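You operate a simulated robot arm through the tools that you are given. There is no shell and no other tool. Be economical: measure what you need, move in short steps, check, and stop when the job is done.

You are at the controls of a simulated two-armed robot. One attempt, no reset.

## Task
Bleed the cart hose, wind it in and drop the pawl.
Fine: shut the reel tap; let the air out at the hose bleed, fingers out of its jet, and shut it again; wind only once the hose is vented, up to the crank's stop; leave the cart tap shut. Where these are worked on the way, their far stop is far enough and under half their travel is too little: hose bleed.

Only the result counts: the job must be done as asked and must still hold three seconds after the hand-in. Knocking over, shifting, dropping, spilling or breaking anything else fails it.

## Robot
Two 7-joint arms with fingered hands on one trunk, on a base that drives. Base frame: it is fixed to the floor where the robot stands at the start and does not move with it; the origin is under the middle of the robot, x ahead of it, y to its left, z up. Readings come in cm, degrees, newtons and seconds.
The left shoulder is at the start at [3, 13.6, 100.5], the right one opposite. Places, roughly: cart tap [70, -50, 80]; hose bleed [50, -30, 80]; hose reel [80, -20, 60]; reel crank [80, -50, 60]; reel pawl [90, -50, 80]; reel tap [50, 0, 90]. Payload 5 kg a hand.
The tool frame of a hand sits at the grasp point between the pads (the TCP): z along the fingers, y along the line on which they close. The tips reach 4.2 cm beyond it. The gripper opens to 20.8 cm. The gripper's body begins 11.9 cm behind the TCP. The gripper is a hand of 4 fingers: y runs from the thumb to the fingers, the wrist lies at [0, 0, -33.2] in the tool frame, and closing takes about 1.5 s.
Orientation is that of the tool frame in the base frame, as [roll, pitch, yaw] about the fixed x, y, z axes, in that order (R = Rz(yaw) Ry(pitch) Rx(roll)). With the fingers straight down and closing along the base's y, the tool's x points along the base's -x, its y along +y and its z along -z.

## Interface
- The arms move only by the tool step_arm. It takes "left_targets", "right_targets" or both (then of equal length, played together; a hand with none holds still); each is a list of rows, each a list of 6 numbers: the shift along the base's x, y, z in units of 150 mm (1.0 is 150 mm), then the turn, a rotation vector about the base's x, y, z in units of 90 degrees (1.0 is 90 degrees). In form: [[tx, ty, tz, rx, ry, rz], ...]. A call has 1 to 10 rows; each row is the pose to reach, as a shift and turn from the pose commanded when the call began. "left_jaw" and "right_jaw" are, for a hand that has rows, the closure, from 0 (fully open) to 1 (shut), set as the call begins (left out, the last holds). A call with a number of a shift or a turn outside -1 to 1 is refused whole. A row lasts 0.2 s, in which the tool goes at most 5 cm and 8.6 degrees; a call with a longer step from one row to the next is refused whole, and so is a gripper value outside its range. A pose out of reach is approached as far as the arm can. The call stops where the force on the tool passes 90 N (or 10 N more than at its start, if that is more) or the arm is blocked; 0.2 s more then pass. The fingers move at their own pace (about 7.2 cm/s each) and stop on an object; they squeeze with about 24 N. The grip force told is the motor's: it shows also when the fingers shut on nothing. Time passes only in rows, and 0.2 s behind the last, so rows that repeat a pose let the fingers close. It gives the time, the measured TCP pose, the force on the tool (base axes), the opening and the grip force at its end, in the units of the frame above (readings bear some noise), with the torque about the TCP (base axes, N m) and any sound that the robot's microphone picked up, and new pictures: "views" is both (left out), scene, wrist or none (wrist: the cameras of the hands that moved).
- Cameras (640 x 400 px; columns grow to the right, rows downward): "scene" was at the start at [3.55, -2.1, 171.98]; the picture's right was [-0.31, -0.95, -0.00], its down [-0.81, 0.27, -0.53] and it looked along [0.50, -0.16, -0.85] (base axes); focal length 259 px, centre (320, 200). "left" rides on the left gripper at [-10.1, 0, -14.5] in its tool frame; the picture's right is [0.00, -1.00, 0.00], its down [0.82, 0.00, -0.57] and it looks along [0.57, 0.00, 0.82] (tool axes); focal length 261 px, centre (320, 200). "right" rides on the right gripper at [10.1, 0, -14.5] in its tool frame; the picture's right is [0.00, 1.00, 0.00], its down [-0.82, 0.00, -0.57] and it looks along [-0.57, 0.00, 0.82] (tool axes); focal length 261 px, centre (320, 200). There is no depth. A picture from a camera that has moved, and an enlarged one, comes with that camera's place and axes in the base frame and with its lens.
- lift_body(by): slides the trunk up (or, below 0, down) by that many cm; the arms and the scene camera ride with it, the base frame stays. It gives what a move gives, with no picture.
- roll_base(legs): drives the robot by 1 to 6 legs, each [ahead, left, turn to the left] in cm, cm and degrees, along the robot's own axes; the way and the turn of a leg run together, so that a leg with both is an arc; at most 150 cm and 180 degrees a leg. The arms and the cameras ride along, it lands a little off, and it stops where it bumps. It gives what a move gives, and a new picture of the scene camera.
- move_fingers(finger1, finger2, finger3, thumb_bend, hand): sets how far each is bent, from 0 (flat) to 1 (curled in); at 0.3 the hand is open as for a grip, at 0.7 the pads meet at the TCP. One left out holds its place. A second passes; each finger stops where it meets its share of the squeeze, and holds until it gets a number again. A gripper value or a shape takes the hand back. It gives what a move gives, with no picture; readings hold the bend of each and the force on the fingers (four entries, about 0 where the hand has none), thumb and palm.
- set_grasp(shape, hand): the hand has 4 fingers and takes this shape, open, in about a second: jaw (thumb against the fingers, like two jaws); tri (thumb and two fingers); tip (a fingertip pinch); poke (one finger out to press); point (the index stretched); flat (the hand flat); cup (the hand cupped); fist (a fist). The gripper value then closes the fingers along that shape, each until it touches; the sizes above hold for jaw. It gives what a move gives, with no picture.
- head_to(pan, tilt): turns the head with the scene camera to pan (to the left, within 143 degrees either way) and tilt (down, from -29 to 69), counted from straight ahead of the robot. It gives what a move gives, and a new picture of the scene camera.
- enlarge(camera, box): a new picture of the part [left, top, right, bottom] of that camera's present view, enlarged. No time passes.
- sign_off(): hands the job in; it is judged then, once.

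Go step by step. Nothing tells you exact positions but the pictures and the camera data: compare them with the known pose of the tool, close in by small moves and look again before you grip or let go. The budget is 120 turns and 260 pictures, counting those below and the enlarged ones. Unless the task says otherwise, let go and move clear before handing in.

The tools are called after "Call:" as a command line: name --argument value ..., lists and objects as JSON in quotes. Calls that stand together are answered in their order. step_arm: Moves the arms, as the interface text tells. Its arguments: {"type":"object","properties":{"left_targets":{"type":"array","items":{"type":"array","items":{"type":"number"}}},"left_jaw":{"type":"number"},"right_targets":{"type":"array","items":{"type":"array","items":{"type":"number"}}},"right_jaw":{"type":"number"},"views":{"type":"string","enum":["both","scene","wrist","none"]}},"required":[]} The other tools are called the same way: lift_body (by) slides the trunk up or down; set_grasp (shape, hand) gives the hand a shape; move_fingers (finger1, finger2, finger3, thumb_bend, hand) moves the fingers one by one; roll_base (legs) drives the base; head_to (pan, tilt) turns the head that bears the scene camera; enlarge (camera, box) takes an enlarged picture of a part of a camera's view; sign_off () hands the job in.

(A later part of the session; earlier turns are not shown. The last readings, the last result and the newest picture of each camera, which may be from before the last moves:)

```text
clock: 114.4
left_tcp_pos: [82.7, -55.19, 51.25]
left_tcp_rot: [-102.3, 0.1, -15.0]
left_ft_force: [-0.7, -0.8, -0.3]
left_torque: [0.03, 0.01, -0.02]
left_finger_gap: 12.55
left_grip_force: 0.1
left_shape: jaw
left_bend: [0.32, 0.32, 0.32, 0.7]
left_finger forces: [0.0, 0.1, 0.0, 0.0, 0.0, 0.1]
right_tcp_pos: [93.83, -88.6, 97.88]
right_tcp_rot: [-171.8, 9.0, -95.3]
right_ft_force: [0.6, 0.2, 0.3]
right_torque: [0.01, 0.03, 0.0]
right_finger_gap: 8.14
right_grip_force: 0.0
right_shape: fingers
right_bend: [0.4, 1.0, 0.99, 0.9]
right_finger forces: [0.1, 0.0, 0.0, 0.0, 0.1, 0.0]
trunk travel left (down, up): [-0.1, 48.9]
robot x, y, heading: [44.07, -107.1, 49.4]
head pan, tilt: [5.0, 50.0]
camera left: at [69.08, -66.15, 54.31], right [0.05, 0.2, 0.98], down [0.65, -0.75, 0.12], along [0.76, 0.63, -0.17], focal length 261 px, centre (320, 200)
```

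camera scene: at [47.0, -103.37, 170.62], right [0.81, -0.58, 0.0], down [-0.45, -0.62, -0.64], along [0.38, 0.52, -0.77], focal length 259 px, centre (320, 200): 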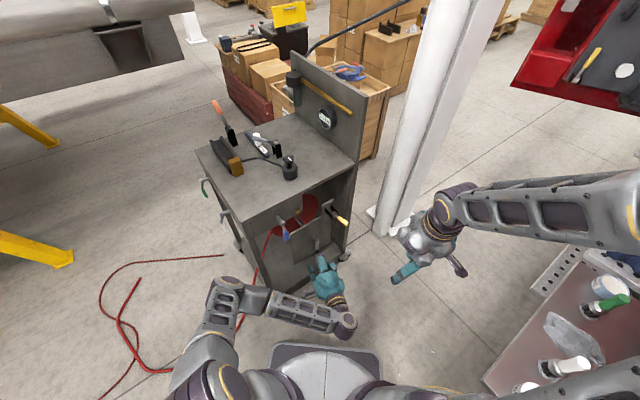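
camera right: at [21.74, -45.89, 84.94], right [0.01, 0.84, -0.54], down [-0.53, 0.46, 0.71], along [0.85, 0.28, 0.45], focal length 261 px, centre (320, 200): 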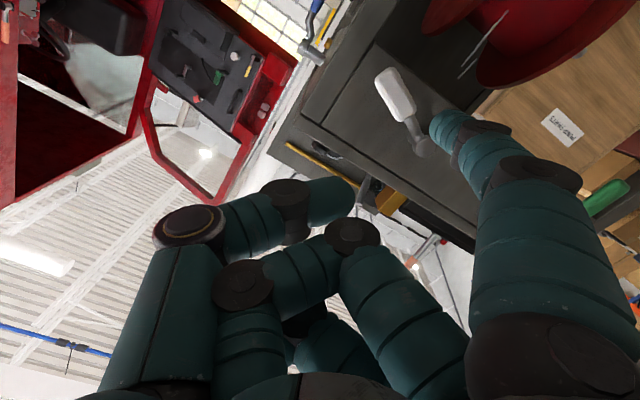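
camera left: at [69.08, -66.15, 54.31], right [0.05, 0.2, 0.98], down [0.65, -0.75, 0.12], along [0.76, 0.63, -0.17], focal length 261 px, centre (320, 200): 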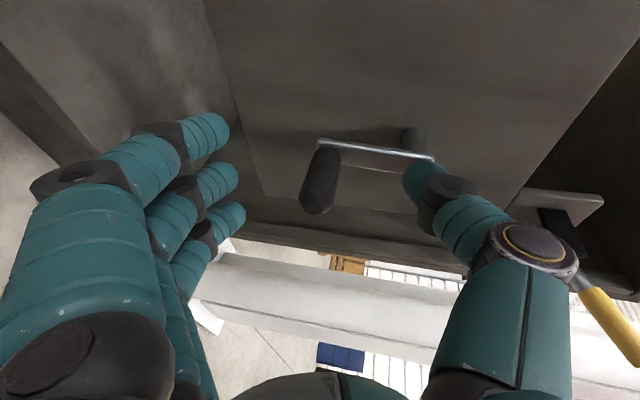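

The handle sits between fingers and thumb. I close the fingers around it.

Call:
move_fingers --hand "left" --finger1 0.9 --finger2 0.9 --finger3 0.9 --thumb_bend 0.9

Call:
enlarge --camera "left" --box '[200, 80, 480, 280]'

```text
clock: 115.4
left_tcp_pos: [82.61, -55.37, 51.18]
left_tcp_rot: [-102.4, 0.2, -15.2]
left_ft_force: [2.2, -4.6, -10.7]
left_torque: [-0.26, 0.41, -0.17]
left_finger_gap: 5.33
left_grip_force: 4.8
left_shape: fingers
left_bend: [0.9, 0.71, 0.67, 0.89]
left_finger forces: [0.0, 0.0, 9.9, 0.1, 0.0, 0.1]
right_tcp_pos: [93.9, -88.48, 97.69]
right_tcp_rot: [-171.8, 8.9, -95.4]
right_ft_force: [0.3, -0.6, 0.1]
right_torque: [-0.01, -0.02, -0.01]
right_finger_gap: 8.14
right_grip_force: 0.0
right_shape: fingers
right_bend: [0.4, 1.0, 0.99, 0.9]
right_finger forces: [0.0, 0.0, 0.0, 0.0, 0.1, 0.0]
trunk travel left (down, up): [-0.1, 48.9]
robot x, y, heading: [44.64, -107.34, 49.4]
head pan, tilt: [5.0, 50.0]
```

```text
2.00 times, centred on (340, 180) of left
camera zoom: at [69.08, -66.22, 54.26], right [0.05, 0.21, 0.98], down [0.65, -0.75, 0.12], along [0.76, 0.62, -0.17], focal length 521 px, centre (280, 240)
```

zoom: 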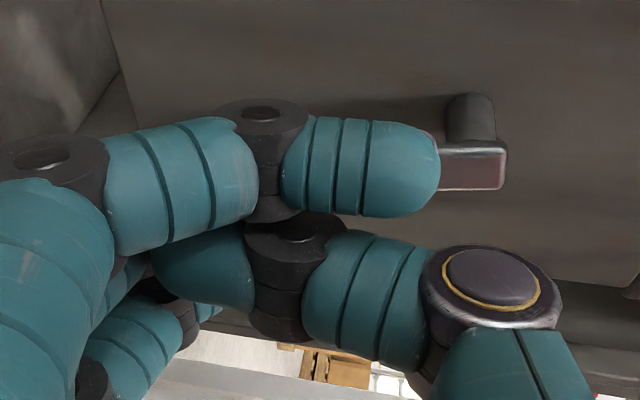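

The handle is held between the index and thumb on one side and the other fingers below. I try pulling it on clockwise by about 30°.

Call:
step_arm --left_targets '[[-0.08, 0, 0.018, 0, 0, 0], [-0.15, 0, 0.043, 0, 0, 0], [-0.21, 0, 0.08, 0, 0, 0], [-0.257, 0, 0.112, 0, 0, 0]]' --views "wrist"

Call:
enlarge --camera "scene" --box '[270, 210, 370, 300]'

```text
clock: 116.4
left_tcp_pos: [78.68, -55.1, 52.88]
left_tcp_rot: [-102.5, 0.2, -15.2]
left_ft_force: [-5.5, -12.6, -21.1]
left_torque: [-0.72, 1.05, -0.44]
left_finger_gap: 5.32
left_grip_force: 10.5
left_shape: fingers
left_bend: [0.9, 0.71, 0.61, 0.89]
left_finger forces: [0.0, 0.0, 20.6, 0.1, 0.0, 0.1]
right_tcp_pos: [93.85, -88.57, 97.56]
right_tcp_rot: [-171.7, 9.0, -95.4]
right_ft_force: [-0.6, -0.4, 0.0]
right_torque: [0.01, -0.01, 0.0]
right_finger_gap: 8.12
right_grip_force: 0.1
right_shape: fingers
right_bend: [0.4, 1.0, 0.99, 0.9]
right_finger forces: [0.0, 0.0, 0.0, 0.0, 0.0, 0.0]
trunk travel left (down, up): [-0.1, 48.9]
robot x, y, heading: [44.32, -108.12, 49.1]
head pan, tilt: [5.0, 50.0]
camera left: at [65.17, -66.17, 55.94], right [0.05, 0.21, 0.98], down [0.65, -0.75, 0.12], along [0.76, 0.63, -0.17], focal length 261 px, centre (320, 200)
```

left: 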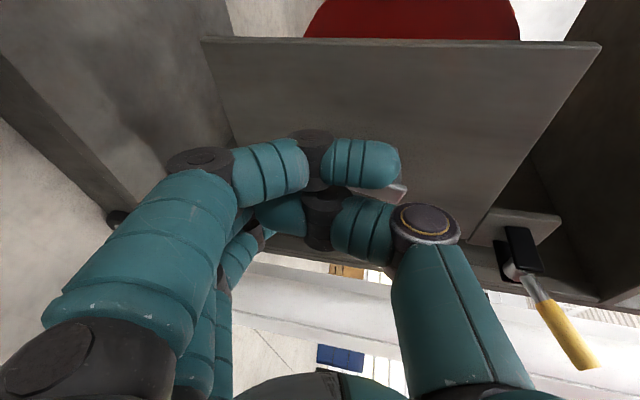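

```text
4.44 times, centred on (320, 255) of scene
camera zoom: at [46.99, -103.3, 170.61], right [0.81, -0.58, 0.0], down [-0.45, -0.62, -0.64], along [0.38, 0.52, -0.77], focal length 1150 px, centre (320, -44)
```

zoom: 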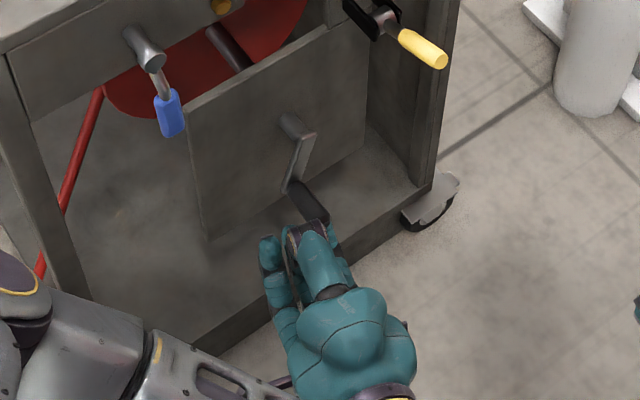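

It follows. I continue up the left side of the circle.

Call:
step_arm --left_targets '[[-0.087, 0, 0.095, 0, 0, 0], [-0.146, 0, 0.209, 0, 0, 0], [-0.174, 0, 0.335, 0, 0, 0], [-0.169, 0, 0.463, 0, 0, 0], [-0.13, 0, 0.586, 0, 0, 0], [-0.061, 0, 0.695, 0, 0, 0]]' --views "wrist"

Call:
enlarge --camera "scene" --box '[270, 210, 370, 300]'

```text
clock: 117.7
left_tcp_pos: [75.38, -54.54, 60.52]
left_tcp_rot: [-103.7, 2.7, -13.8]
left_ft_force: [-43.3, -12.5, -49.3]
left_torque: [-1.3, 5.74, -0.31]
left_finger_gap: 5.41
left_grip_force: 32.4
left_shape: fingers
left_bend: [0.9, 0.72, 0.4, 0.9]
left_finger forces: [0.1, 0.0, 63.3, 0.1, 0.0, 0.1]
right_tcp_pos: [93.65, -88.43, 97.62]
right_tcp_rot: [-171.9, 9.0, -95.3]
right_ft_force: [-0.5, -1.9, 0.6]
right_torque: [0.11, -0.06, 0.0]
right_finger_gap: 8.13
right_grip_force: 0.1
right_shape: fingers
right_bend: [0.4, 1.0, 0.99, 0.9]
right_finger forces: [0.0, 0.1, 0.1, 0.0, 0.1, 0.0]
trunk travel left (down, up): [-0.1, 48.9]
robot x, y, heading: [44.22, -107.01, 49.2]
head pan, tilt: [5.0, 50.0]
stopped in row 6 (left hand): the force on the tool passed its limit at 96 N (the readings are from after the stop); the commanded pose is now the measured one
camera left: at [62.2, -65.89, 64.5], right [0.1, 0.22, 0.97], down [0.67, -0.73, 0.1], along [0.74, 0.64, -0.22], focal length 261 px, centre (320, 200)
```

left: 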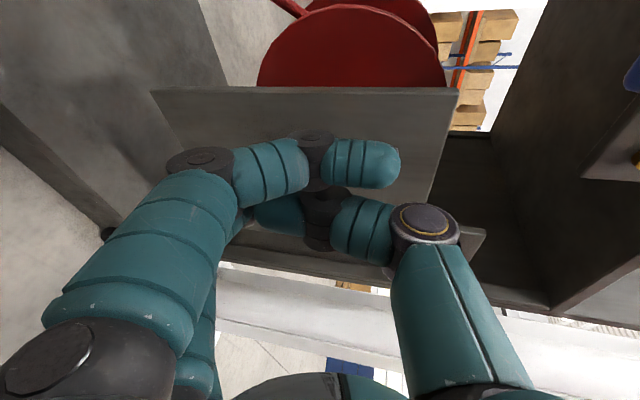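

```text
4.44 times, centred on (320, 255) of scene
camera zoom: at [46.73, -103.28, 170.62], right [0.81, -0.58, 0.0], down [-0.45, -0.62, -0.64], along [0.37, 0.52, -0.77], focal length 1150 px, centre (320, -44)
```

zoom: 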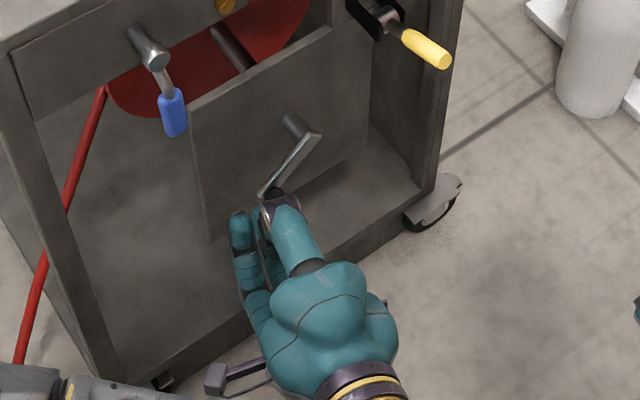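

The force rose to 96 N with the crank arm at about 230°, which may be its stop. I ease back a little and look at the whole scene and hose to judge.

Call:
step_arm --left_targets '[[0.04, 0, -0.1, 0, 0, 0], [0.08, 0, -0.2, 0, 0, 0], [0.1, 0, -0.3, 0, 0, 0]]' --views "scene"

Call:
enlarge --camera "scene" --box '[270, 210, 370, 300]'

Call:
enlarge --camera "scene" --box '[60, 180, 340, 400]'

```text
clock: 118.5
left_tcp_pos: [77.69, -54.78, 56.5]
left_tcp_rot: [-103.2, 1.6, -14.3]
left_ft_force: [-10.0, -21.6, -30.9]
left_torque: [-1.75, 1.9, -0.72]
left_finger_gap: 5.43
left_grip_force: 15.9
left_shape: fingers
left_bend: [0.9, 0.72, 0.48, 0.9]
left_finger forces: [0.1, 0.0, 31.6, 0.0, 0.1, 0.0]
right_tcp_pos: [93.94, -88.48, 97.53]
right_tcp_rot: [-172.0, 9.1, -95.3]
right_ft_force: [0.5, 0.1, 0.0]
right_torque: [-0.02, 0.02, 0.02]
right_finger_gap: 8.14
right_grip_force: 0.1
right_shape: fingers
right_bend: [0.4, 1.0, 0.99, 0.9]
right_finger forces: [0.1, 0.1, 0.0, 0.0, 0.0, 0.1]
trunk travel left (down, up): [-0.1, 48.9]
robot x, y, heading: [44.19, -107.49, 49.5]
head pan, tilt: [5.0, 50.0]
camera scene: at [47.03, -103.22, 170.62], right [0.81, -0.58, 0.0], down [-0.45, -0.62, -0.64], along [0.37, 0.52, -0.77], focal length 259 px, centre (320, 200)
```

scene: 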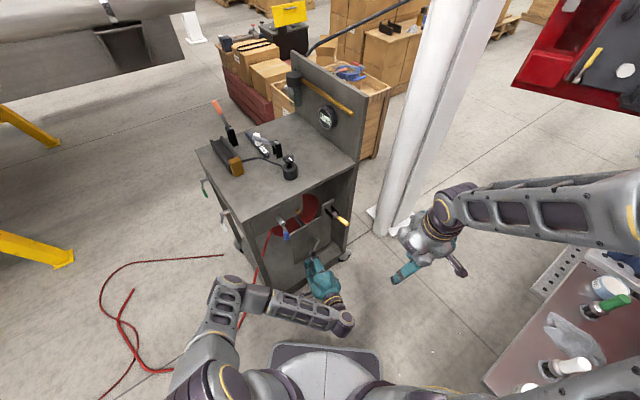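

```text
4.44 times, centred on (320, 255) of scene
camera zoom: at [47.03, -103.22, 170.62], right [0.81, -0.58, 0.0], down [-0.45, -0.62, -0.64], along [0.37, 0.52, -0.77], focal length 1150 px, centre (320, -44)
```

zoom: 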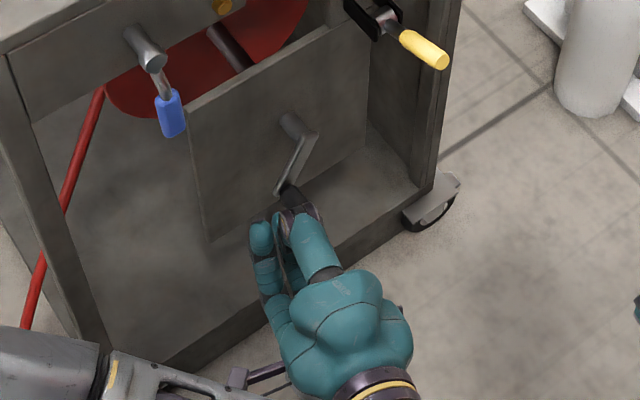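

```text
1.82 times, centred on (200, 290) of scene
camera zoom: at [47.03, -103.22, 170.62], right [0.81, -0.58, 0.0], down [-0.45, -0.62, -0.64], along [0.37, 0.52, -0.77], focal length 471 px, centre (538, 36)
```

zoom: 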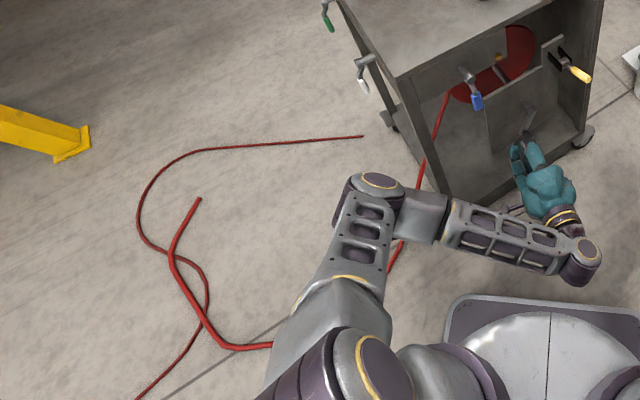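

The forces were nearly all radial, because the thumb had slipped beside the handle, so this is no proof of a stop. I open, let the handle hang, and re-grip with the hand 1.5 cm further +x so that the thumb lands on top.

Call:
step_arm --left_targets '[[0, 0, 0, 0, 0, 0], [0, 0, 0, 0, 0, 0], [0, 0, 0, 0, 0, 0], [0, 0, 0, 0, 0, 0], [-0.02, -0.02, -0.15, 0, 0, 0], [-0.02, -0.03, -0.34, 0, 0, 0], [-0.02, -0.03, -0.34, 0, 0, 0]]' --left_jaw 0.4 --views "wrist"

```text
clock: 120.1
left_tcp_pos: [77.22, -55.08, 51.81]
left_tcp_rot: [-103.0, 1.7, -14.1]
left_ft_force: [-0.7, -0.1, -0.5]
left_torque: [-0.04, -0.01, -0.02]
left_finger_gap: 12.45
left_grip_force: 0.1
left_shape: jaw
left_bend: [0.32, 0.32, 0.32, 0.7]
left_finger forces: [0.1, 0.0, 0.0, 0.0, 0.0, 0.1]
right_tcp_pos: [93.69, -88.47, 97.82]
right_tcp_rot: [-171.8, 9.0, -95.3]
right_ft_force: [0.6, -0.3, 0.2]
right_torque: [-0.01, -0.03, -0.01]
right_finger_gap: 8.15
right_grip_force: 0.0
right_shape: fingers
right_bend: [0.4, 1.0, 0.99, 0.9]
right_finger forces: [0.1, 0.1, 0.0, 0.0, 0.0, 0.0]
trunk travel left (down, up): [-0.1, 48.9]
robot x, y, heading: [44.37, -107.22, 49.3]
head pan, tilt: [5.0, 50.0]
camera left: at [63.93, -66.23, 55.24], right [0.08, 0.21, 0.97], down [0.66, -0.74, 0.11], along [0.74, 0.64, -0.2], focal length 261 px, centre (320, 200)
```

left: 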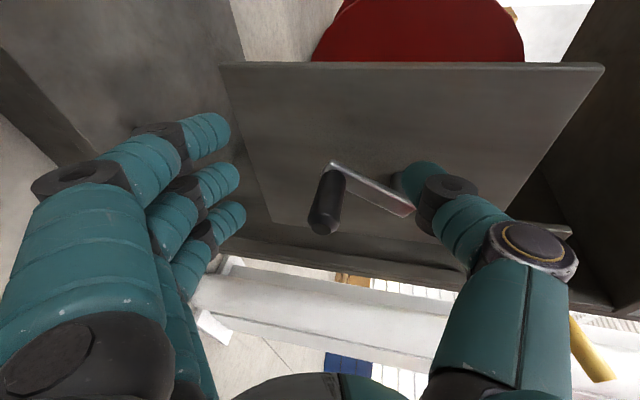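

The handle stayed at about 207°, so the crank has friction and holds where it is left. I slide the jaw over it, a little further +x this time, and grip.

Call:
step_arm --left_targets '[[0.1, 0, 0, 0, 0, 0], [0.2, 0, 0, 0, 0, 0], [0.31, 0, 0, 0, 0, 0]]' --views "none"

Call:
move_fingers --hand "left" --finger1 0.9 --finger2 0.9 --finger3 0.9 --thumb_bend 0.9

Call:
enlarge --camera "left" --box '[200, 80, 480, 280]'

```text
clock: 120.9
left_tcp_pos: [81.75, -55.03, 51.82]
left_tcp_rot: [-102.8, 1.6, -14.1]
left_ft_force: [-0.7, -0.2, -0.4]
left_torque: [0.0, 0.01, 0.0]
left_finger_gap: 12.46
left_grip_force: 0.0
left_shape: jaw
left_bend: [0.32, 0.32, 0.32, 0.7]
left_finger forces: [0.0, 0.0, 0.0, 0.0, 0.1, 0.0]
right_tcp_pos: [93.73, -88.37, 97.66]
right_tcp_rot: [-171.7, 9.0, -95.4]
right_ft_force: [-0.1, 0.0, -0.8]
right_torque: [0.01, 0.05, -0.03]
right_finger_gap: 8.13
right_grip_force: 0.2
right_shape: fingers
right_bend: [0.4, 1.0, 0.99, 0.9]
right_finger forces: [0.0, 0.0, 0.0, 0.0, 0.0, 0.1]
trunk travel left (down, up): [-0.1, 48.9]
robot x, y, heading: [44.41, -107.11, 49.1]
head pan, tilt: [5.0, 50.0]
```

```text
clock: 121.9
left_tcp_pos: [81.81, -54.96, 51.87]
left_tcp_rot: [-102.7, 1.7, -13.9]
left_ft_force: [9.9, 21.8, 15.5]
left_torque: [0.26, 0.05, -0.25]
left_finger_gap: 3.04
left_grip_force: 24.6
left_shape: fingers
left_bend: [0.72, 0.69, 0.9, 0.79]
left_finger forces: [10.1, 7.8, 0.0, 0.0, 31.0, 0.0]
right_tcp_pos: [93.85, -88.41, 97.63]
right_tcp_rot: [-171.9, 9.1, -95.4]
right_ft_force: [-0.6, 0.4, 0.2]
right_torque: [0.02, 0.02, -0.02]
right_finger_gap: 8.14
right_grip_force: 0.1
right_shape: fingers
right_bend: [0.4, 1.0, 0.99, 0.9]
right_finger forces: [0.0, 0.0, 0.1, 0.1, 0.1, 0.1]
trunk travel left (down, up): [-0.1, 48.9]
robot x, y, heading: [44.68, -107.17, 49.4]
head pan, tilt: [5.0, 50.0]
```

```text
2.00 times, centred on (340, 180) of left
camera zoom: at [68.64, -66.12, 55.34], right [0.08, 0.21, 0.98], down [0.66, -0.74, 0.11], along [0.74, 0.64, -0.19], focal length 521 px, centre (280, 240)
```

zoom: 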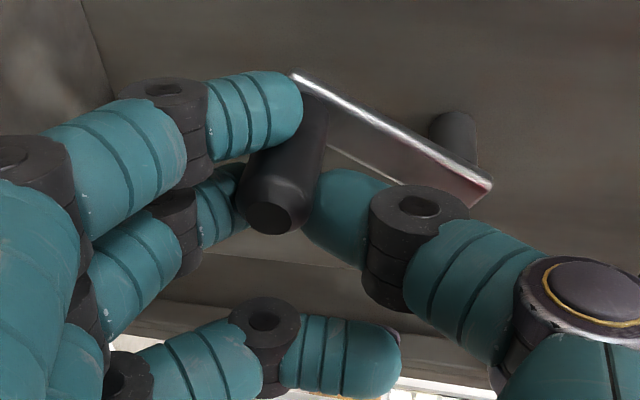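

That is a firm pinch: index and middle below, thumb above. I turn on clockwise along the circle.

Call:
step_arm --left_targets '[[-0.065, 0, 0.042, 0, 0, 0], [-0.123, 0, 0.09, 0, 0, 0], [-0.165, 0, 0.14, 0, 0, 0], [-0.2, 0, 0.19, 0, 0, 0], [-0.228, 0, 0.25, 0, 0, 0], [-0.249, 0, 0.308, 0, 0, 0]]' --views "wrist"

Call:
enlarge --camera "scene" --box '[270, 210, 370, 300]'

```text
clock: 123.3
left_tcp_pos: [78.42, -55.08, 56.34]
left_tcp_rot: [-103.2, 1.6, -14.6]
left_ft_force: [39.5, 7.0, -1.1]
left_torque: [-0.17, 0.6, -0.38]
left_finger_gap: 2.68
left_grip_force: 51.5
left_shape: fingers
left_bend: [0.74, 0.69, 0.9, 0.78]
left_finger forces: [34.6, 7.4, 0.0, 0.0, 61.5, 0.1]
right_tcp_pos: [93.81, -88.47, 97.79]
right_tcp_rot: [-171.8, 8.9, -95.3]
right_ft_force: [0.1, 0.0, -0.7]
right_torque: [0.01, -0.01, 0.0]
right_finger_gap: 8.17
right_grip_force: 0.1
right_shape: fingers
right_bend: [0.4, 1.0, 0.99, 0.9]
right_finger forces: [0.1, 0.0, 0.1, 0.1, 0.0, 0.1]
trunk travel left (down, up): [-0.1, 48.9]
robot x, y, heading: [44.45, -107.25, 49.4]
head pan, tilt: [5.0, 50.0]
camera left: at [65.06, -66.11, 59.91], right [0.08, 0.21, 0.97], down [0.66, -0.75, 0.11], along [0.75, 0.63, -0.2], focal length 261 px, centre (320, 200)
```

left: 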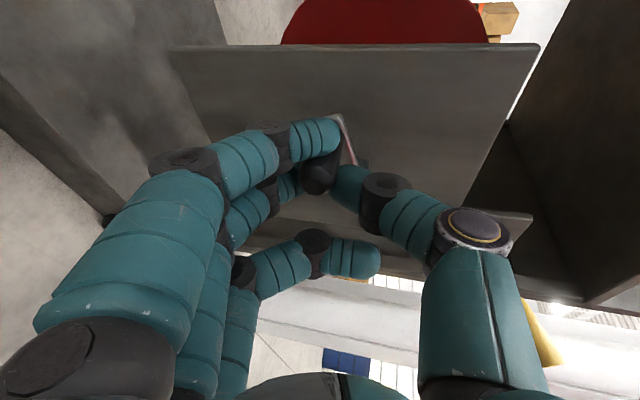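

```text
4.44 times, centred on (320, 255) of scene
camera zoom: at [47.11, -103.27, 170.62], right [0.81, -0.58, 0.0], down [-0.45, -0.62, -0.64], along [0.37, 0.52, -0.77], focal length 1150 px, centre (320, -44)
```

zoom: 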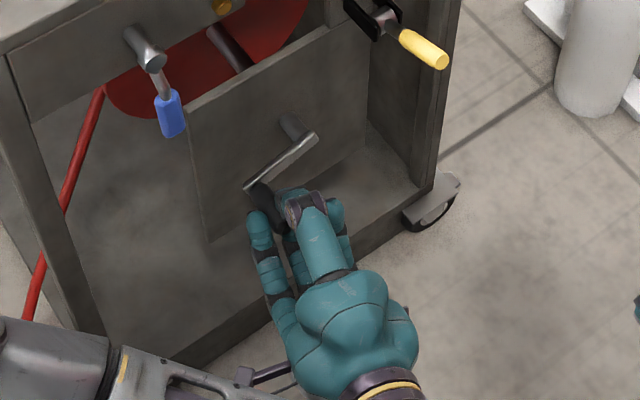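

The crank passes 230° and is now at about 255°, so that was no stop. I correct for the outward pull and continue over the top.

Call:
step_arm --left_targets '[[0.037, 0, 0.11, 0, 0, 0], [0.054, 0, 0.236, 0, 0, 0], [0.103, 0, 0.353, 0, 0, 0], [0.18, 0, 0.454, 0, 0, 0], [0.281, 0, 0.531, 0, 0, 0], [0.398, 0, 0.58, 0, 0, 0]]' --views "wrist"

Call:
enlarge --camera "scene" --box '[270, 210, 370, 300]'

```text
clock: 124.7
left_tcp_pos: [84.35, -54.03, 65.62]
left_tcp_rot: [-102.4, 1.3, -14.5]
left_ft_force: [-23.7, -23.5, 49.2]
left_torque: [0.18, 1.6, -1.24]
left_finger_gap: 2.63
left_grip_force: 114.2
left_shape: fingers
left_bend: [0.77, 0.7, 0.9, 0.83]
left_finger forces: [127.1, 3.2, 0.0, 0.1, 97.4, 0.0]
left hand out of reach, approached as far as the arm can: row 2, 3, 4, 5, 6
right_tcp_pos: [93.57, -88.61, 97.92]
right_tcp_rot: [-171.7, 9.1, -95.3]
right_ft_force: [0.3, -0.5, 1.0]
right_torque: [0.04, -0.08, 0.06]
right_finger_gap: 8.12
right_grip_force: 0.1
right_shape: fingers
right_bend: [0.4, 1.0, 0.99, 0.9]
right_finger forces: [0.0, 0.1, 0.0, 0.0, 0.0, 0.0]
trunk travel left (down, up): [-0.1, 48.9]
robot x, y, heading: [44.24, -107.61, 49.3]
head pan, tilt: [5.0, 50.0]
camera left: at [71.0, -65.17, 68.84], right [0.07, 0.2, 0.98], down [0.66, -0.75, 0.11], along [0.75, 0.63, -0.19], focal length 261 px, centre (320, 200)
```

left: 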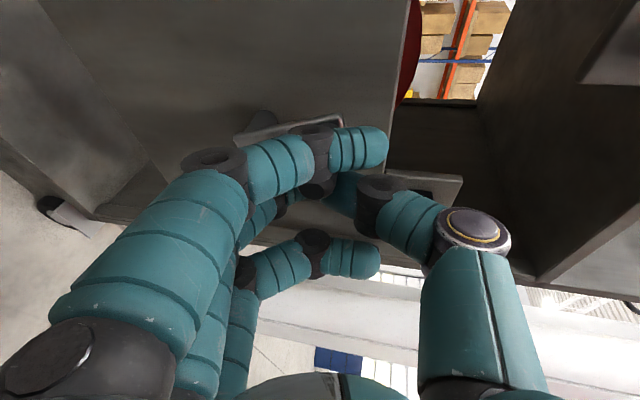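

```text
4.44 times, centred on (320, 255) of scene
camera zoom: at [46.62, -103.72, 170.68], right [0.81, -0.58, 0.0], down [-0.45, -0.62, -0.65], along [0.38, 0.52, -0.76], focal length 1150 px, centre (320, -44)
```

zoom: 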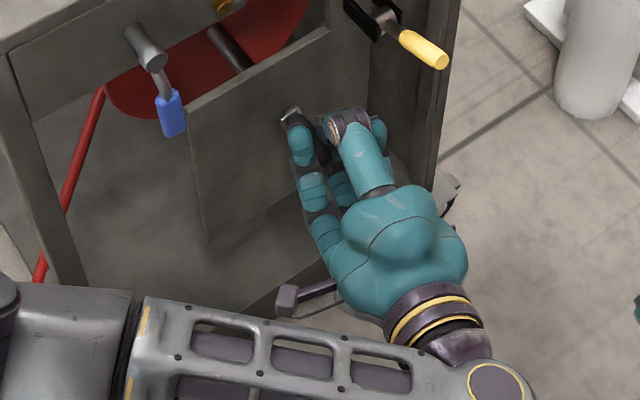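

The handle is nearly at the top but I'm pressing it downward. I raise the hand slightly and pull it out a bit to relieve the forces before going on.

Call:
step_arm --left_targets '[[0, -0.03, 0.06, 0, 0, 0], [0.0, -0.06, 0.12, 0, 0, 0], [0.0, -0.06, 0.12, 0, 0, 0]]' --views "none"

Call:
enlarge --camera "left" --box '[200, 80, 480, 280]'

```text
clock: 125.5
left_tcp_pos: [84.34, -53.92, 66.31]
left_tcp_rot: [-103.1, 1.6, -14.6]
left_ft_force: [-4.1, -37.5, 1.3]
left_torque: [-0.59, 0.42, 0.3]
left_finger_gap: 2.4
left_grip_force: 51.3
left_shape: fingers
left_bend: [0.77, 0.69, 0.9, 0.83]
left_finger forces: [55.9, 14.4, 0.0, 0.0, 32.5, 0.1]
left hand out of reach, approached as far as the arm can: row 1, 2, 3
right_tcp_pos: [93.73, -88.49, 97.71]
right_tcp_rot: [-171.9, 9.1, -95.3]
right_ft_force: [1.2, -0.1, -0.4]
right_torque: [-0.02, -0.02, -0.02]
right_finger_gap: 8.14
right_grip_force: 0.0
right_shape: fingers
right_bend: [0.4, 1.0, 0.99, 0.9]
right_finger forces: [0.1, 0.0, 0.0, 0.1, 0.0, 0.0]
trunk travel left (down, up): [-0.1, 48.9]
robot x, y, heading: [44.12, -107.3, 49.4]
head pan, tilt: [5.0, 50.0]
```

```text
2.00 times, centred on (340, 180) of left
camera zoom: at [70.98, -64.9, 69.94], right [0.08, 0.21, 0.97], down [0.66, -0.75, 0.11], along [0.75, 0.63, -0.2], focal length 521 px, centre (280, 240)
```

zoom: 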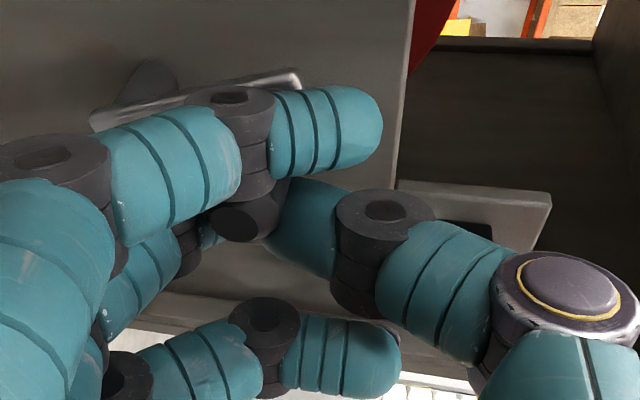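

The forces are relieved apart from some push along y. I continue clockwise down the right side.

Call:
step_arm --left_targets '[[0.126, -0.02, 0.017, 0, 0, 0], [0.252, -0.04, 0.0, 0, 0, 0], [0.37, -0.05, -0.049, 0, 0, 0], [0.47, -0.05, -0.126, 0, 0, 0], [0.548, -0.05, -0.227, 0, 0, 0]]' --views "wrist"

Call:
enlarge --camera "scene" --box '[270, 190, 390, 290]'

```text
clock: 126.7
left_tcp_pos: [92.55, -53.94, 63.31]
left_tcp_rot: [-102.4, 1.5, -14.0]
left_ft_force: [15.0, 37.7, 36.3]
left_torque: [-0.18, 2.01, -3.54]
left_finger_gap: 3.19
left_grip_force: 113.7
left_shape: fingers
left_bend: [0.76, 0.7, 0.9, 0.82]
left_finger forces: [118.0, 0.1, 0.0, 0.1, 109.3, 0.0]
right_tcp_pos: [93.71, -88.38, 97.84]
right_tcp_rot: [-171.8, 9.0, -95.1]
right_ft_force: [-0.8, -0.3, -0.4]
right_torque: [-0.04, 0.0, 0.03]
right_finger_gap: 8.14
right_grip_force: 0.0
right_shape: fingers
right_bend: [0.4, 1.0, 0.99, 0.9]
right_finger forces: [0.1, 0.1, 0.0, 0.1, 0.1, 0.0]
trunk travel left (down, up): [-0.1, 48.9]
robot x, y, heading: [44.3, -107.05, 49.5]
head pan, tilt: [5.0, 50.0]
camera left: at [79.27, -65.17, 66.74], right [0.07, 0.2, 0.98], down [0.66, -0.74, 0.1], along [0.74, 0.64, -0.19], focal length 261 px, centre (320, 200)
```

left: 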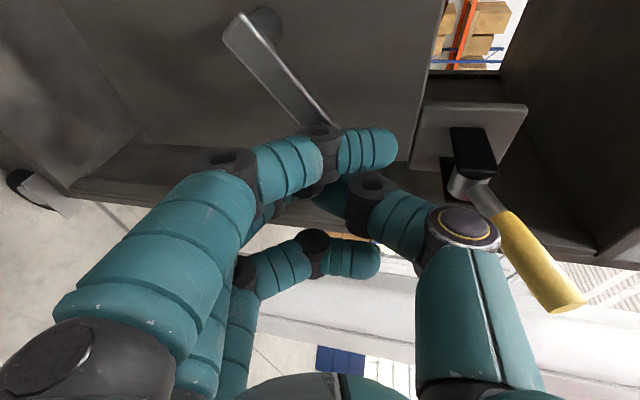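

```text
4.00 times, centred on (330, 240) of scene
camera zoom: at [46.87, -103.22, 170.65], right [0.81, -0.58, 0.0], down [-0.45, -0.62, -0.64], along [0.37, 0.52, -0.77], focal length 1035 px, centre (280, 40)
```

zoom: 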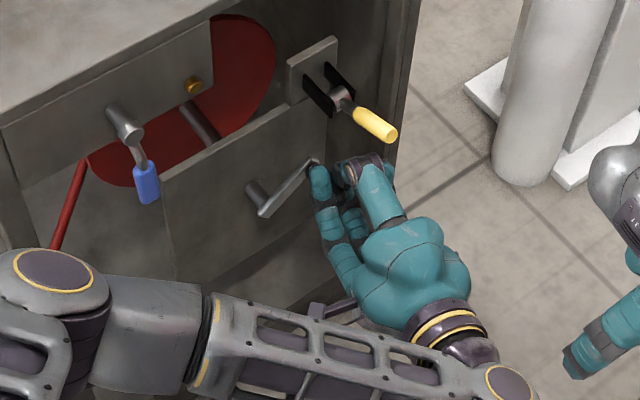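

It is working, now about 60° into the second turn. I continue down the right side with a small outward correction.

Call:
step_arm --left_targets '[[0.099, 0.02, -0.087, 0, 0, 0], [0.115, 0.03, -0.213, 0, 0, 0], [0.099, 0.03, -0.35, 0, 0, 0], [0.05, 0.02, -0.477, 0, 0, 0], [-0.037, 0.01, -0.588, 0, 0, 0]]' --views "wrist"

Call:
enlarge --camera "scene" --box '[270, 190, 390, 290]'

```text
clock: 127.9
left_tcp_pos: [91.88, -54.16, 54.59]
left_tcp_rot: [-102.5, 1.6, -14.0]
left_ft_force: [-25.3, -8.1, 28.3]
left_torque: [-0.3, 1.18, -0.01]
left_finger_gap: 3.27
left_grip_force: 19.2
left_shape: fingers
left_bend: [0.77, 0.69, 0.9, 0.87]
left_finger forces: [38.9, 0.1, 0.0, 0.0, 0.1, 0.0]
right_tcp_pos: [93.6, -88.47, 97.9]
right_tcp_rot: [-171.7, 9.0, -95.2]
right_ft_force: [0.2, 0.8, 0.8]
right_torque: [-0.03, 0.02, 0.01]
right_finger_gap: 8.15
right_grip_force: 0.2
right_shape: fingers
right_bend: [0.4, 1.0, 0.99, 0.9]
right_finger forces: [0.1, 0.0, 0.1, 0.0, 0.0, 0.0]
trunk travel left (down, up): [-0.1, 48.9]
robot x, y, heading: [44.07, -107.23, 49.4]
head pan, tilt: [5.0, 50.0]
camera left: at [78.62, -65.31, 57.97], right [0.07, 0.21, 0.98], down [0.67, -0.74, 0.11], along [0.74, 0.64, -0.19], focal length 261 px, centre (320, 200)
```

left: 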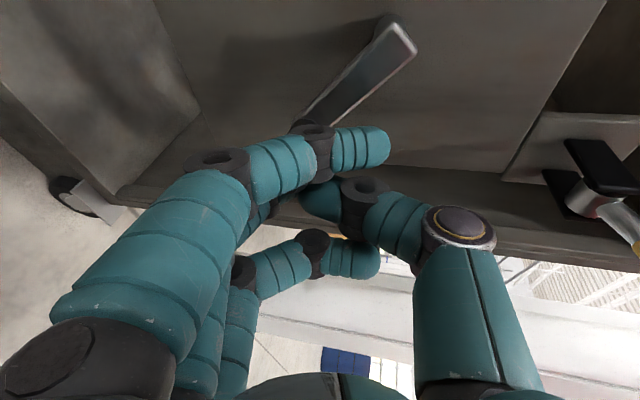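

```text
4.00 times, centred on (330, 240) of scene
camera zoom: at [46.65, -103.46, 170.65], right [0.81, -0.58, 0.0], down [-0.45, -0.62, -0.64], along [0.38, 0.52, -0.76], focal length 1035 px, centre (280, 40)
```

zoom: 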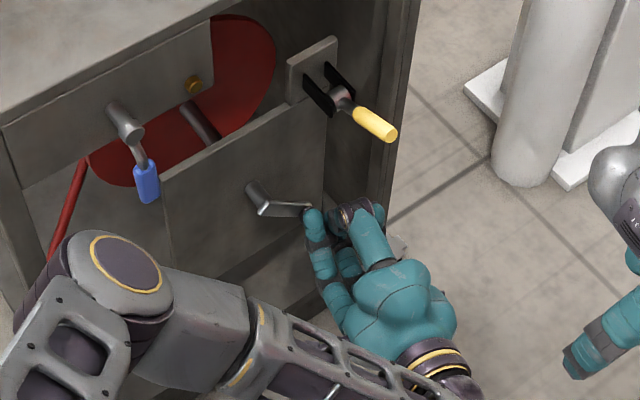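

About 120° into the second turn. I continue round the bottom.

Call:
step_arm --left_targets '[[-0.111, 0, -0.077, 0, 0, 0], [-0.238, 0, -0.126, 0, 0, 0], [-0.374, 0, -0.143, 0, 0, 0], [-0.51, 0, -0.126, 0, 0, 0], [-0.628, 0, -0.077, 0, 0, 0]]' --views "wrist"

Call:
enlarge --camera "scene" --box '[270, 190, 390, 290]'

```text
clock: 129.1
left_tcp_pos: [82.56, -54.37, 53.04]
left_tcp_rot: [-103.0, 1.5, -14.2]
left_ft_force: [15.6, 3.1, 12.1]
left_torque: [-0.17, 0.44, -0.5]
left_finger_gap: 2.89
left_grip_force: 32.0
left_shape: fingers
left_bend: [0.76, 0.67, 0.9, 0.85]
left_finger forces: [27.9, 13.0, 0.0, 0.0, 23.5, 0.0]
right_tcp_pos: [93.76, -88.44, 97.68]
right_tcp_rot: [-171.9, 9.1, -95.3]
right_ft_force: [0.3, 0.2, 0.2]
right_torque: [0.02, -0.03, 0.04]
right_finger_gap: 8.14
right_grip_force: 0.2
right_shape: fingers
right_bend: [0.4, 1.0, 0.99, 0.9]
right_finger forces: [0.0, 0.0, 0.0, 0.0, 0.1, 0.0]
trunk travel left (down, up): [-0.1, 48.9]
robot x, y, heading: [44.4, -107.19, 49.3]
head pan, tilt: [5.0, 50.0]
camera left: at [69.4, -65.54, 56.6], right [0.08, 0.21, 0.97], down [0.66, -0.74, 0.11], along [0.75, 0.64, -0.2], focal length 261 px, centre (320, 200)
```

left: 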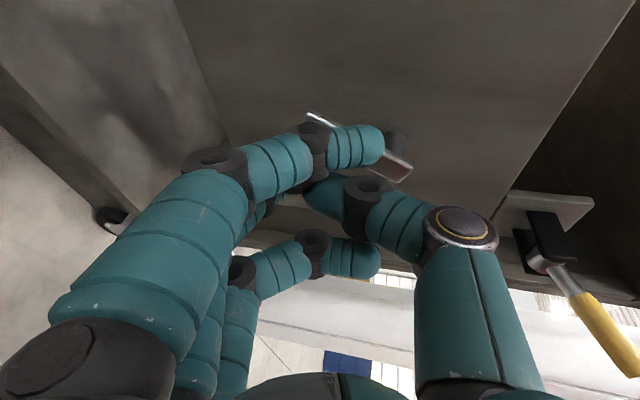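

```text
4.00 times, centred on (330, 240) of scene
camera zoom: at [46.93, -103.35, 170.62], right [0.81, -0.58, 0.0], down [-0.45, -0.62, -0.64], along [0.37, 0.52, -0.77], focal length 1035 px, centre (280, 40)
```

zoom: 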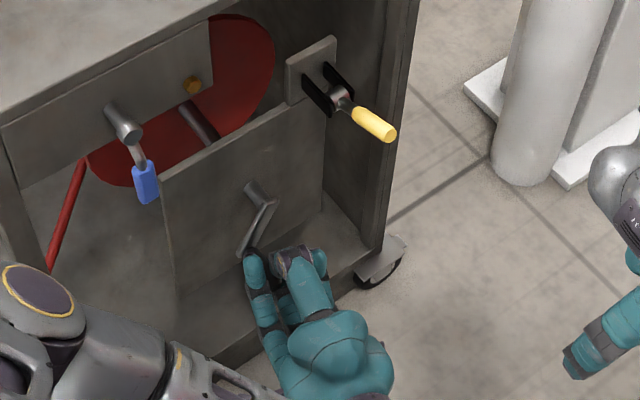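

About 207° into the second turn, with forces light. I now run most of a turn in one go on the refined circle.

Call:
step_arm --left_targets '[[-0.164, 0, 0.117, 0, 0, 0], [-0.248, 0, 0.264, 0, 0, 0], [-0.277, 0, 0.431, 0, 0, 0], [-0.248, 0, 0.597, 0, 0, 0], [-0.164, 0, 0.744, 0, 0, 0], [-0.034, 0, 0.851, 0, 0, 0], [0.123, 0, 0.911, 0, 0, 0], [0.294, 0, 0.911, 0, 0, 0], [0.453, 0, 0.851, 0, 0, 0], [0.583, 0, 0.744, 0, 0, 0]]' --views "wrist"

Call:
enlarge --camera "scene" --box '[270, 190, 390, 290]'

```text
clock: 131.0
left_tcp_pos: [86.52, -53.59, 66.91]
left_tcp_rot: [-102.2, 2.0, -12.8]
left_ft_force: [-27.5, -20.8, 41.6]
left_torque: [-0.53, 2.19, -1.9]
left_finger_gap: 3.21
left_grip_force: 99.6
left_shape: fingers
left_bend: [0.77, 0.69, 0.9, 0.87]
left_finger forces: [113.9, 10.4, 0.0, 0.0, 74.2, 0.0]
left hand out of reach, approached as far as the arm can: row 6, 7, 8
right_tcp_pos: [93.7, -88.43, 97.93]
right_tcp_rot: [-171.9, 9.1, -95.1]
right_ft_force: [1.5, 1.0, -0.1]
right_torque: [-0.05, 0.18, 0.02]
right_finger_gap: 8.15
right_grip_force: 0.1
right_shape: fingers
right_bend: [0.4, 1.0, 0.99, 0.9]
right_finger forces: [0.1, 0.0, 0.0, 0.0, 0.0, 0.0]
trunk travel left (down, up): [-0.1, 48.9]
robot x, y, heading: [44.59, -107.53, 49.6]
head pan, tilt: [5.0, 50.0]
stopped in row 9 (left hand): the force on the tool passed its limit at 118 N (the readings are from after the stop); the commanded pose is now the measured one
camera left: at [73.56, -65.02, 70.41], right [0.08, 0.2, 0.98], down [0.68, -0.73, 0.09], along [0.73, 0.66, -0.19], focal length 261 px, centre (320, 200)
```

left: 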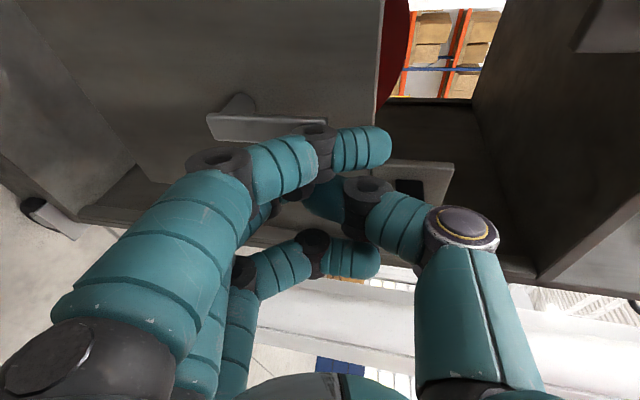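

```text
4.00 times, centred on (330, 240) of scene
camera zoom: at [46.66, -103.55, 170.66], right [0.81, -0.58, 0.0], down [-0.44, -0.62, -0.64], along [0.37, 0.52, -0.77], focal length 1035 px, centre (280, 40)
```

zoom: 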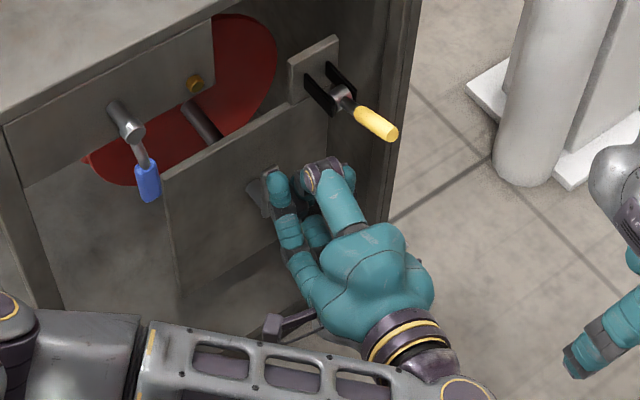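

The crank stopped hard at the top, two full turns from the start, and the hose no longer hangs from the reel. I check the whole scene.

Call:
enlarge --camera "scene" --box '[60, 150, 380, 360]'

Call:
enlarge --camera "left" --box '[180, 60, 460, 260]'

```text
1.90 times, centred on (220, 255) of scene
camera zoom: at [46.66, -103.55, 170.66], right [0.81, -0.58, 0.0], down [-0.44, -0.62, -0.64], along [0.37, 0.52, -0.77], focal length 493 px, centre (510, 95)
```

zoom: 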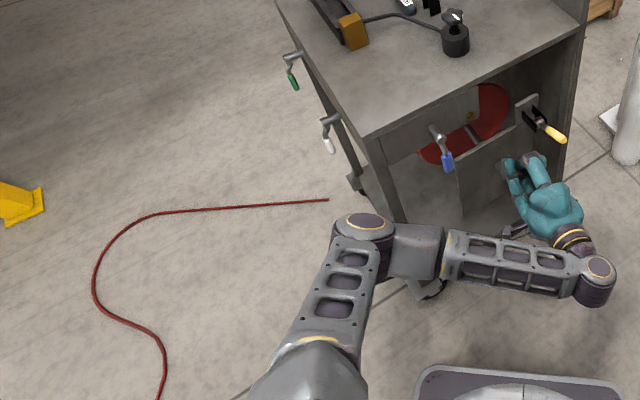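

```text
2.00 times, centred on (320, 160) of left
camera zoom: at [73.56, -65.02, 70.41], right [0.08, 0.2, 0.98], down [0.68, -0.73, 0.09], along [0.73, 0.66, -0.19], focal length 521 px, centre (320, 280)
```

zoom: 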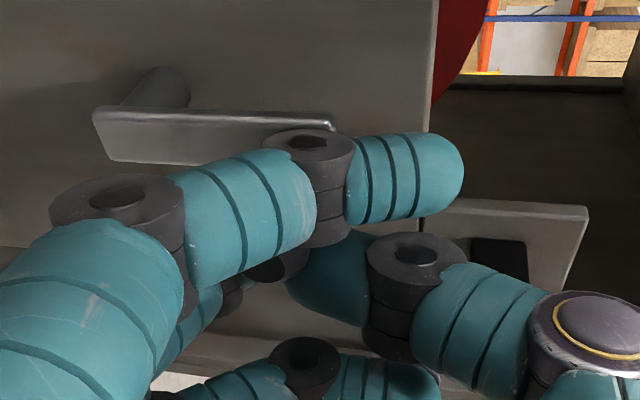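

The thick hose is fully in and the crank is at its stop, with the left hand holding it there. The right index, already pointing down, now goes over to the yellow pawl lever.

Call:
step_arm --right_targets '[[0.08, 0.25, 0, 0, 0, 0], [0.16, 0.5, 0, 0, 0, 0], [0.24, 0.75, 0, 0, 0, 0], [0.32, 1, 0, 0, 0, 0]]' --views "none"

Call:
step_arm --right_targets '[[0.08, 0.25, 0, 0, 0, 0], [0.16, 0.5, 0, 0, 0, 0], [0.24, 0.75, 0, 0, 0, 0], [0.32, 1, 0, 0, 0, 0]]'

Call:
enlarge --camera "scene" --box '[280, 160, 420, 270]'

```text
clock: 132.0
left_tcp_pos: [86.57, -53.5, 66.8]
left_tcp_rot: [-102.4, 2.2, -13.0]
left_ft_force: [-27.8, -20.2, 44.4]
left_torque: [-0.57, 2.21, -1.89]
left_finger_gap: 3.23
left_grip_force: 92.6
left_shape: fingers
left_bend: [0.77, 0.7, 0.9, 0.87]
left_finger forces: [111.5, 0.0, 0.0, 0.0, 74.2, 0.1]
right_tcp_pos: [98.03, -73.63, 97.89]
right_tcp_rot: [-171.7, 9.2, -95.2]
right_ft_force: [-0.2, -0.3, -0.1]
right_torque: [0.02, -0.08, -0.01]
right_finger_gap: 8.17
right_grip_force: 0.1
right_shape: fingers
right_bend: [0.4, 1.0, 0.99, 0.9]
right_finger forces: [0.1, 0.0, 0.0, 0.0, 0.0, 0.0]
trunk travel left (down, up): [-0.1, 48.9]
robot x, y, heading: [44.18, -107.49, 49.2]
head pan, tilt: [5.0, 50.0]
```

```text
clock: 133.0
left_tcp_pos: [86.56, -53.52, 66.92]
left_tcp_rot: [-102.4, 2.1, -13.1]
left_ft_force: [-28.0, -20.3, 45.9]
left_torque: [-0.59, 2.18, -1.87]
left_finger_gap: 3.23
left_grip_force: 91.9
left_shape: fingers
left_bend: [0.77, 0.7, 0.9, 0.88]
left_finger forces: [110.4, 0.1, 0.0, 0.1, 73.5, 0.1]
right_tcp_pos: [103.05, -58.28, 98.03]
right_tcp_rot: [-171.8, 9.1, -95.0]
right_ft_force: [-0.1, 0.1, 0.3]
right_torque: [0.0, -0.06, 0.0]
right_finger_gap: 8.13
right_grip_force: 0.0
right_shape: fingers
right_bend: [0.4, 1.0, 0.99, 0.9]
right_finger forces: [0.0, 0.0, 0.0, 0.0, 0.0, 0.1]
trunk travel left (down, up): [-0.1, 48.9]
robot x, y, heading: [44.25, -107.42, 49.2]
head pan, tilt: [5.0, 50.0]
camera scene: at [46.43, -103.64, 170.65], right [0.81, -0.58, 0.0], down [-0.44, -0.62, -0.65], along [0.38, 0.52, -0.76], focal length 259 px, centre (320, 200)
camera right: at [99.75, -70.3, 110.52], right [-0.98, 0.12, -0.14], down [-0.01, 0.72, 0.69], along [0.18, 0.68, -0.71], focal length 261 px, centre (320, 200)
```

scene: 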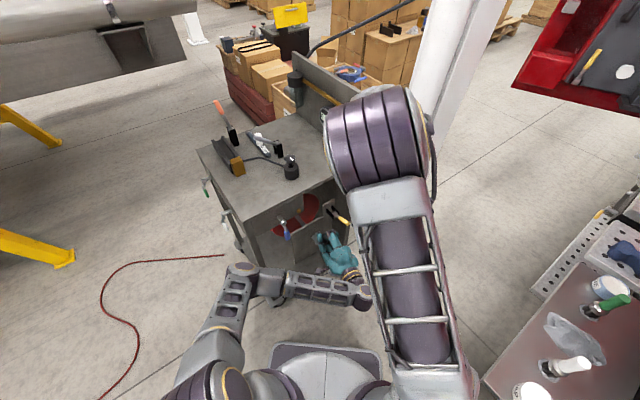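
right: 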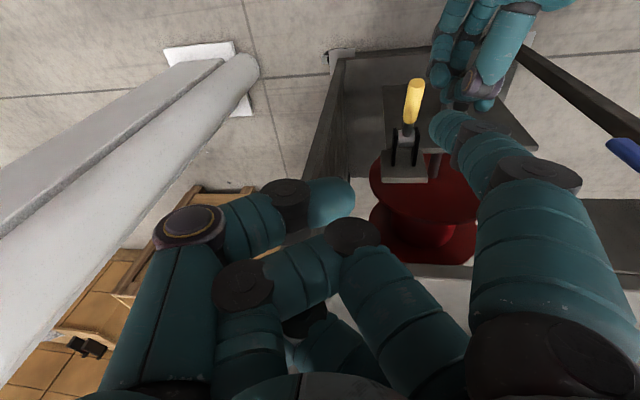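

```text
3.64 times, centred on (350, 215) of scene
camera zoom: at [46.43, -103.64, 170.65], right [0.81, -0.58, 0.0], down [-0.44, -0.62, -0.65], along [0.38, 0.52, -0.76], focal length 941 px, centre (211, 146)
```

zoom: 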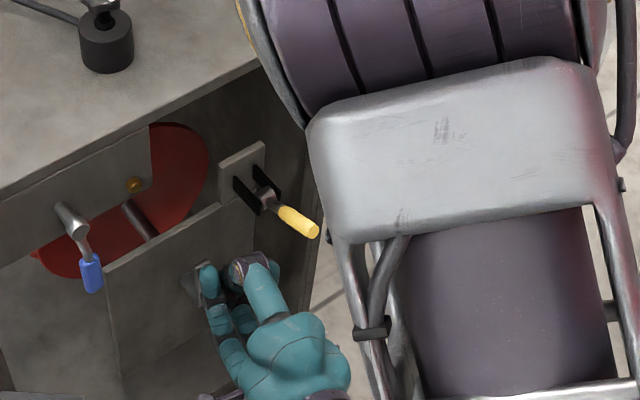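

The lever lies at x≈94 with its tip at [94, -57, 76.5] and its pivot near [94, -47, 72]. I lower the right index onto it near the tip.

Call:
step_arm --right_targets '[[-0.04, 0.15, -0.1, 0, 0, 0], [-0.04, 0.27, -0.3, 0, 0, 0], [-0.04, 0.27, -0.55, 0, 0, 0], [-0.04, 0.27, -0.78, 0, 0, 0]]' --views "wrist"

Call:
enlarge --camera "scene" --box '[280, 160, 420, 270]'

```text
clock: 134.0
left_tcp_pos: [86.51, -53.56, 66.87]
left_tcp_rot: [-102.3, 2.1, -12.9]
left_ft_force: [-28.3, -21.9, 45.0]
left_torque: [-0.57, 2.16, -1.85]
left_finger_gap: 3.24
left_grip_force: 91.9
left_shape: fingers
left_bend: [0.77, 0.7, 0.9, 0.87]
left_finger forces: [110.0, 0.0, 0.0, 0.0, 73.4, 0.1]
right_tcp_pos: [102.49, -54.34, 86.44]
right_tcp_rot: [-171.7, 9.4, -95.2]
right_ft_force: [0.3, -0.4, 0.6]
right_torque: [-0.05, 0.06, -0.01]
right_finger_gap: 8.14
right_grip_force: 0.0
right_shape: fingers
right_bend: [0.4, 1.0, 0.99, 0.9]
right_finger forces: [0.0, 0.0, 0.1, 0.0, 0.1, 0.0]
trunk travel left (down, up): [-0.1, 48.9]
robot x, y, heading: [43.88, -107.34, 49.5]
head pan, tilt: [5.0, 50.0]
camera right: at [99.25, -66.35, 98.9], right [-0.98, 0.12, -0.14], down [-0.01, 0.72, 0.69], along [0.18, 0.68, -0.71], focal length 261 px, centre (320, 200)
```

right: 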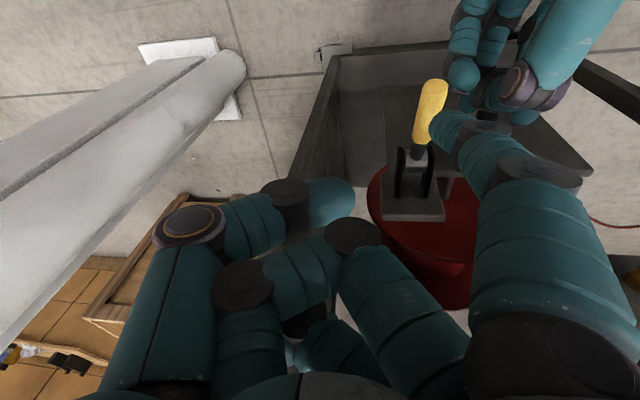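

```text
3.64 times, centred on (350, 215) of scene
camera zoom: at [46.47, -103.65, 170.65], right [0.81, -0.58, 0.0], down [-0.44, -0.62, -0.65], along [0.38, 0.52, -0.76], focal length 941 px, centre (211, 146)
```

zoom: 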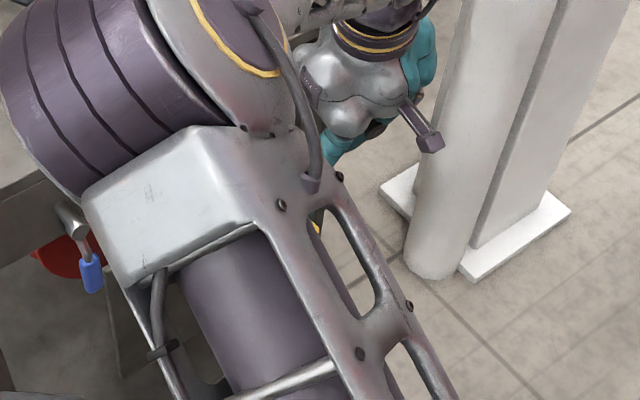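

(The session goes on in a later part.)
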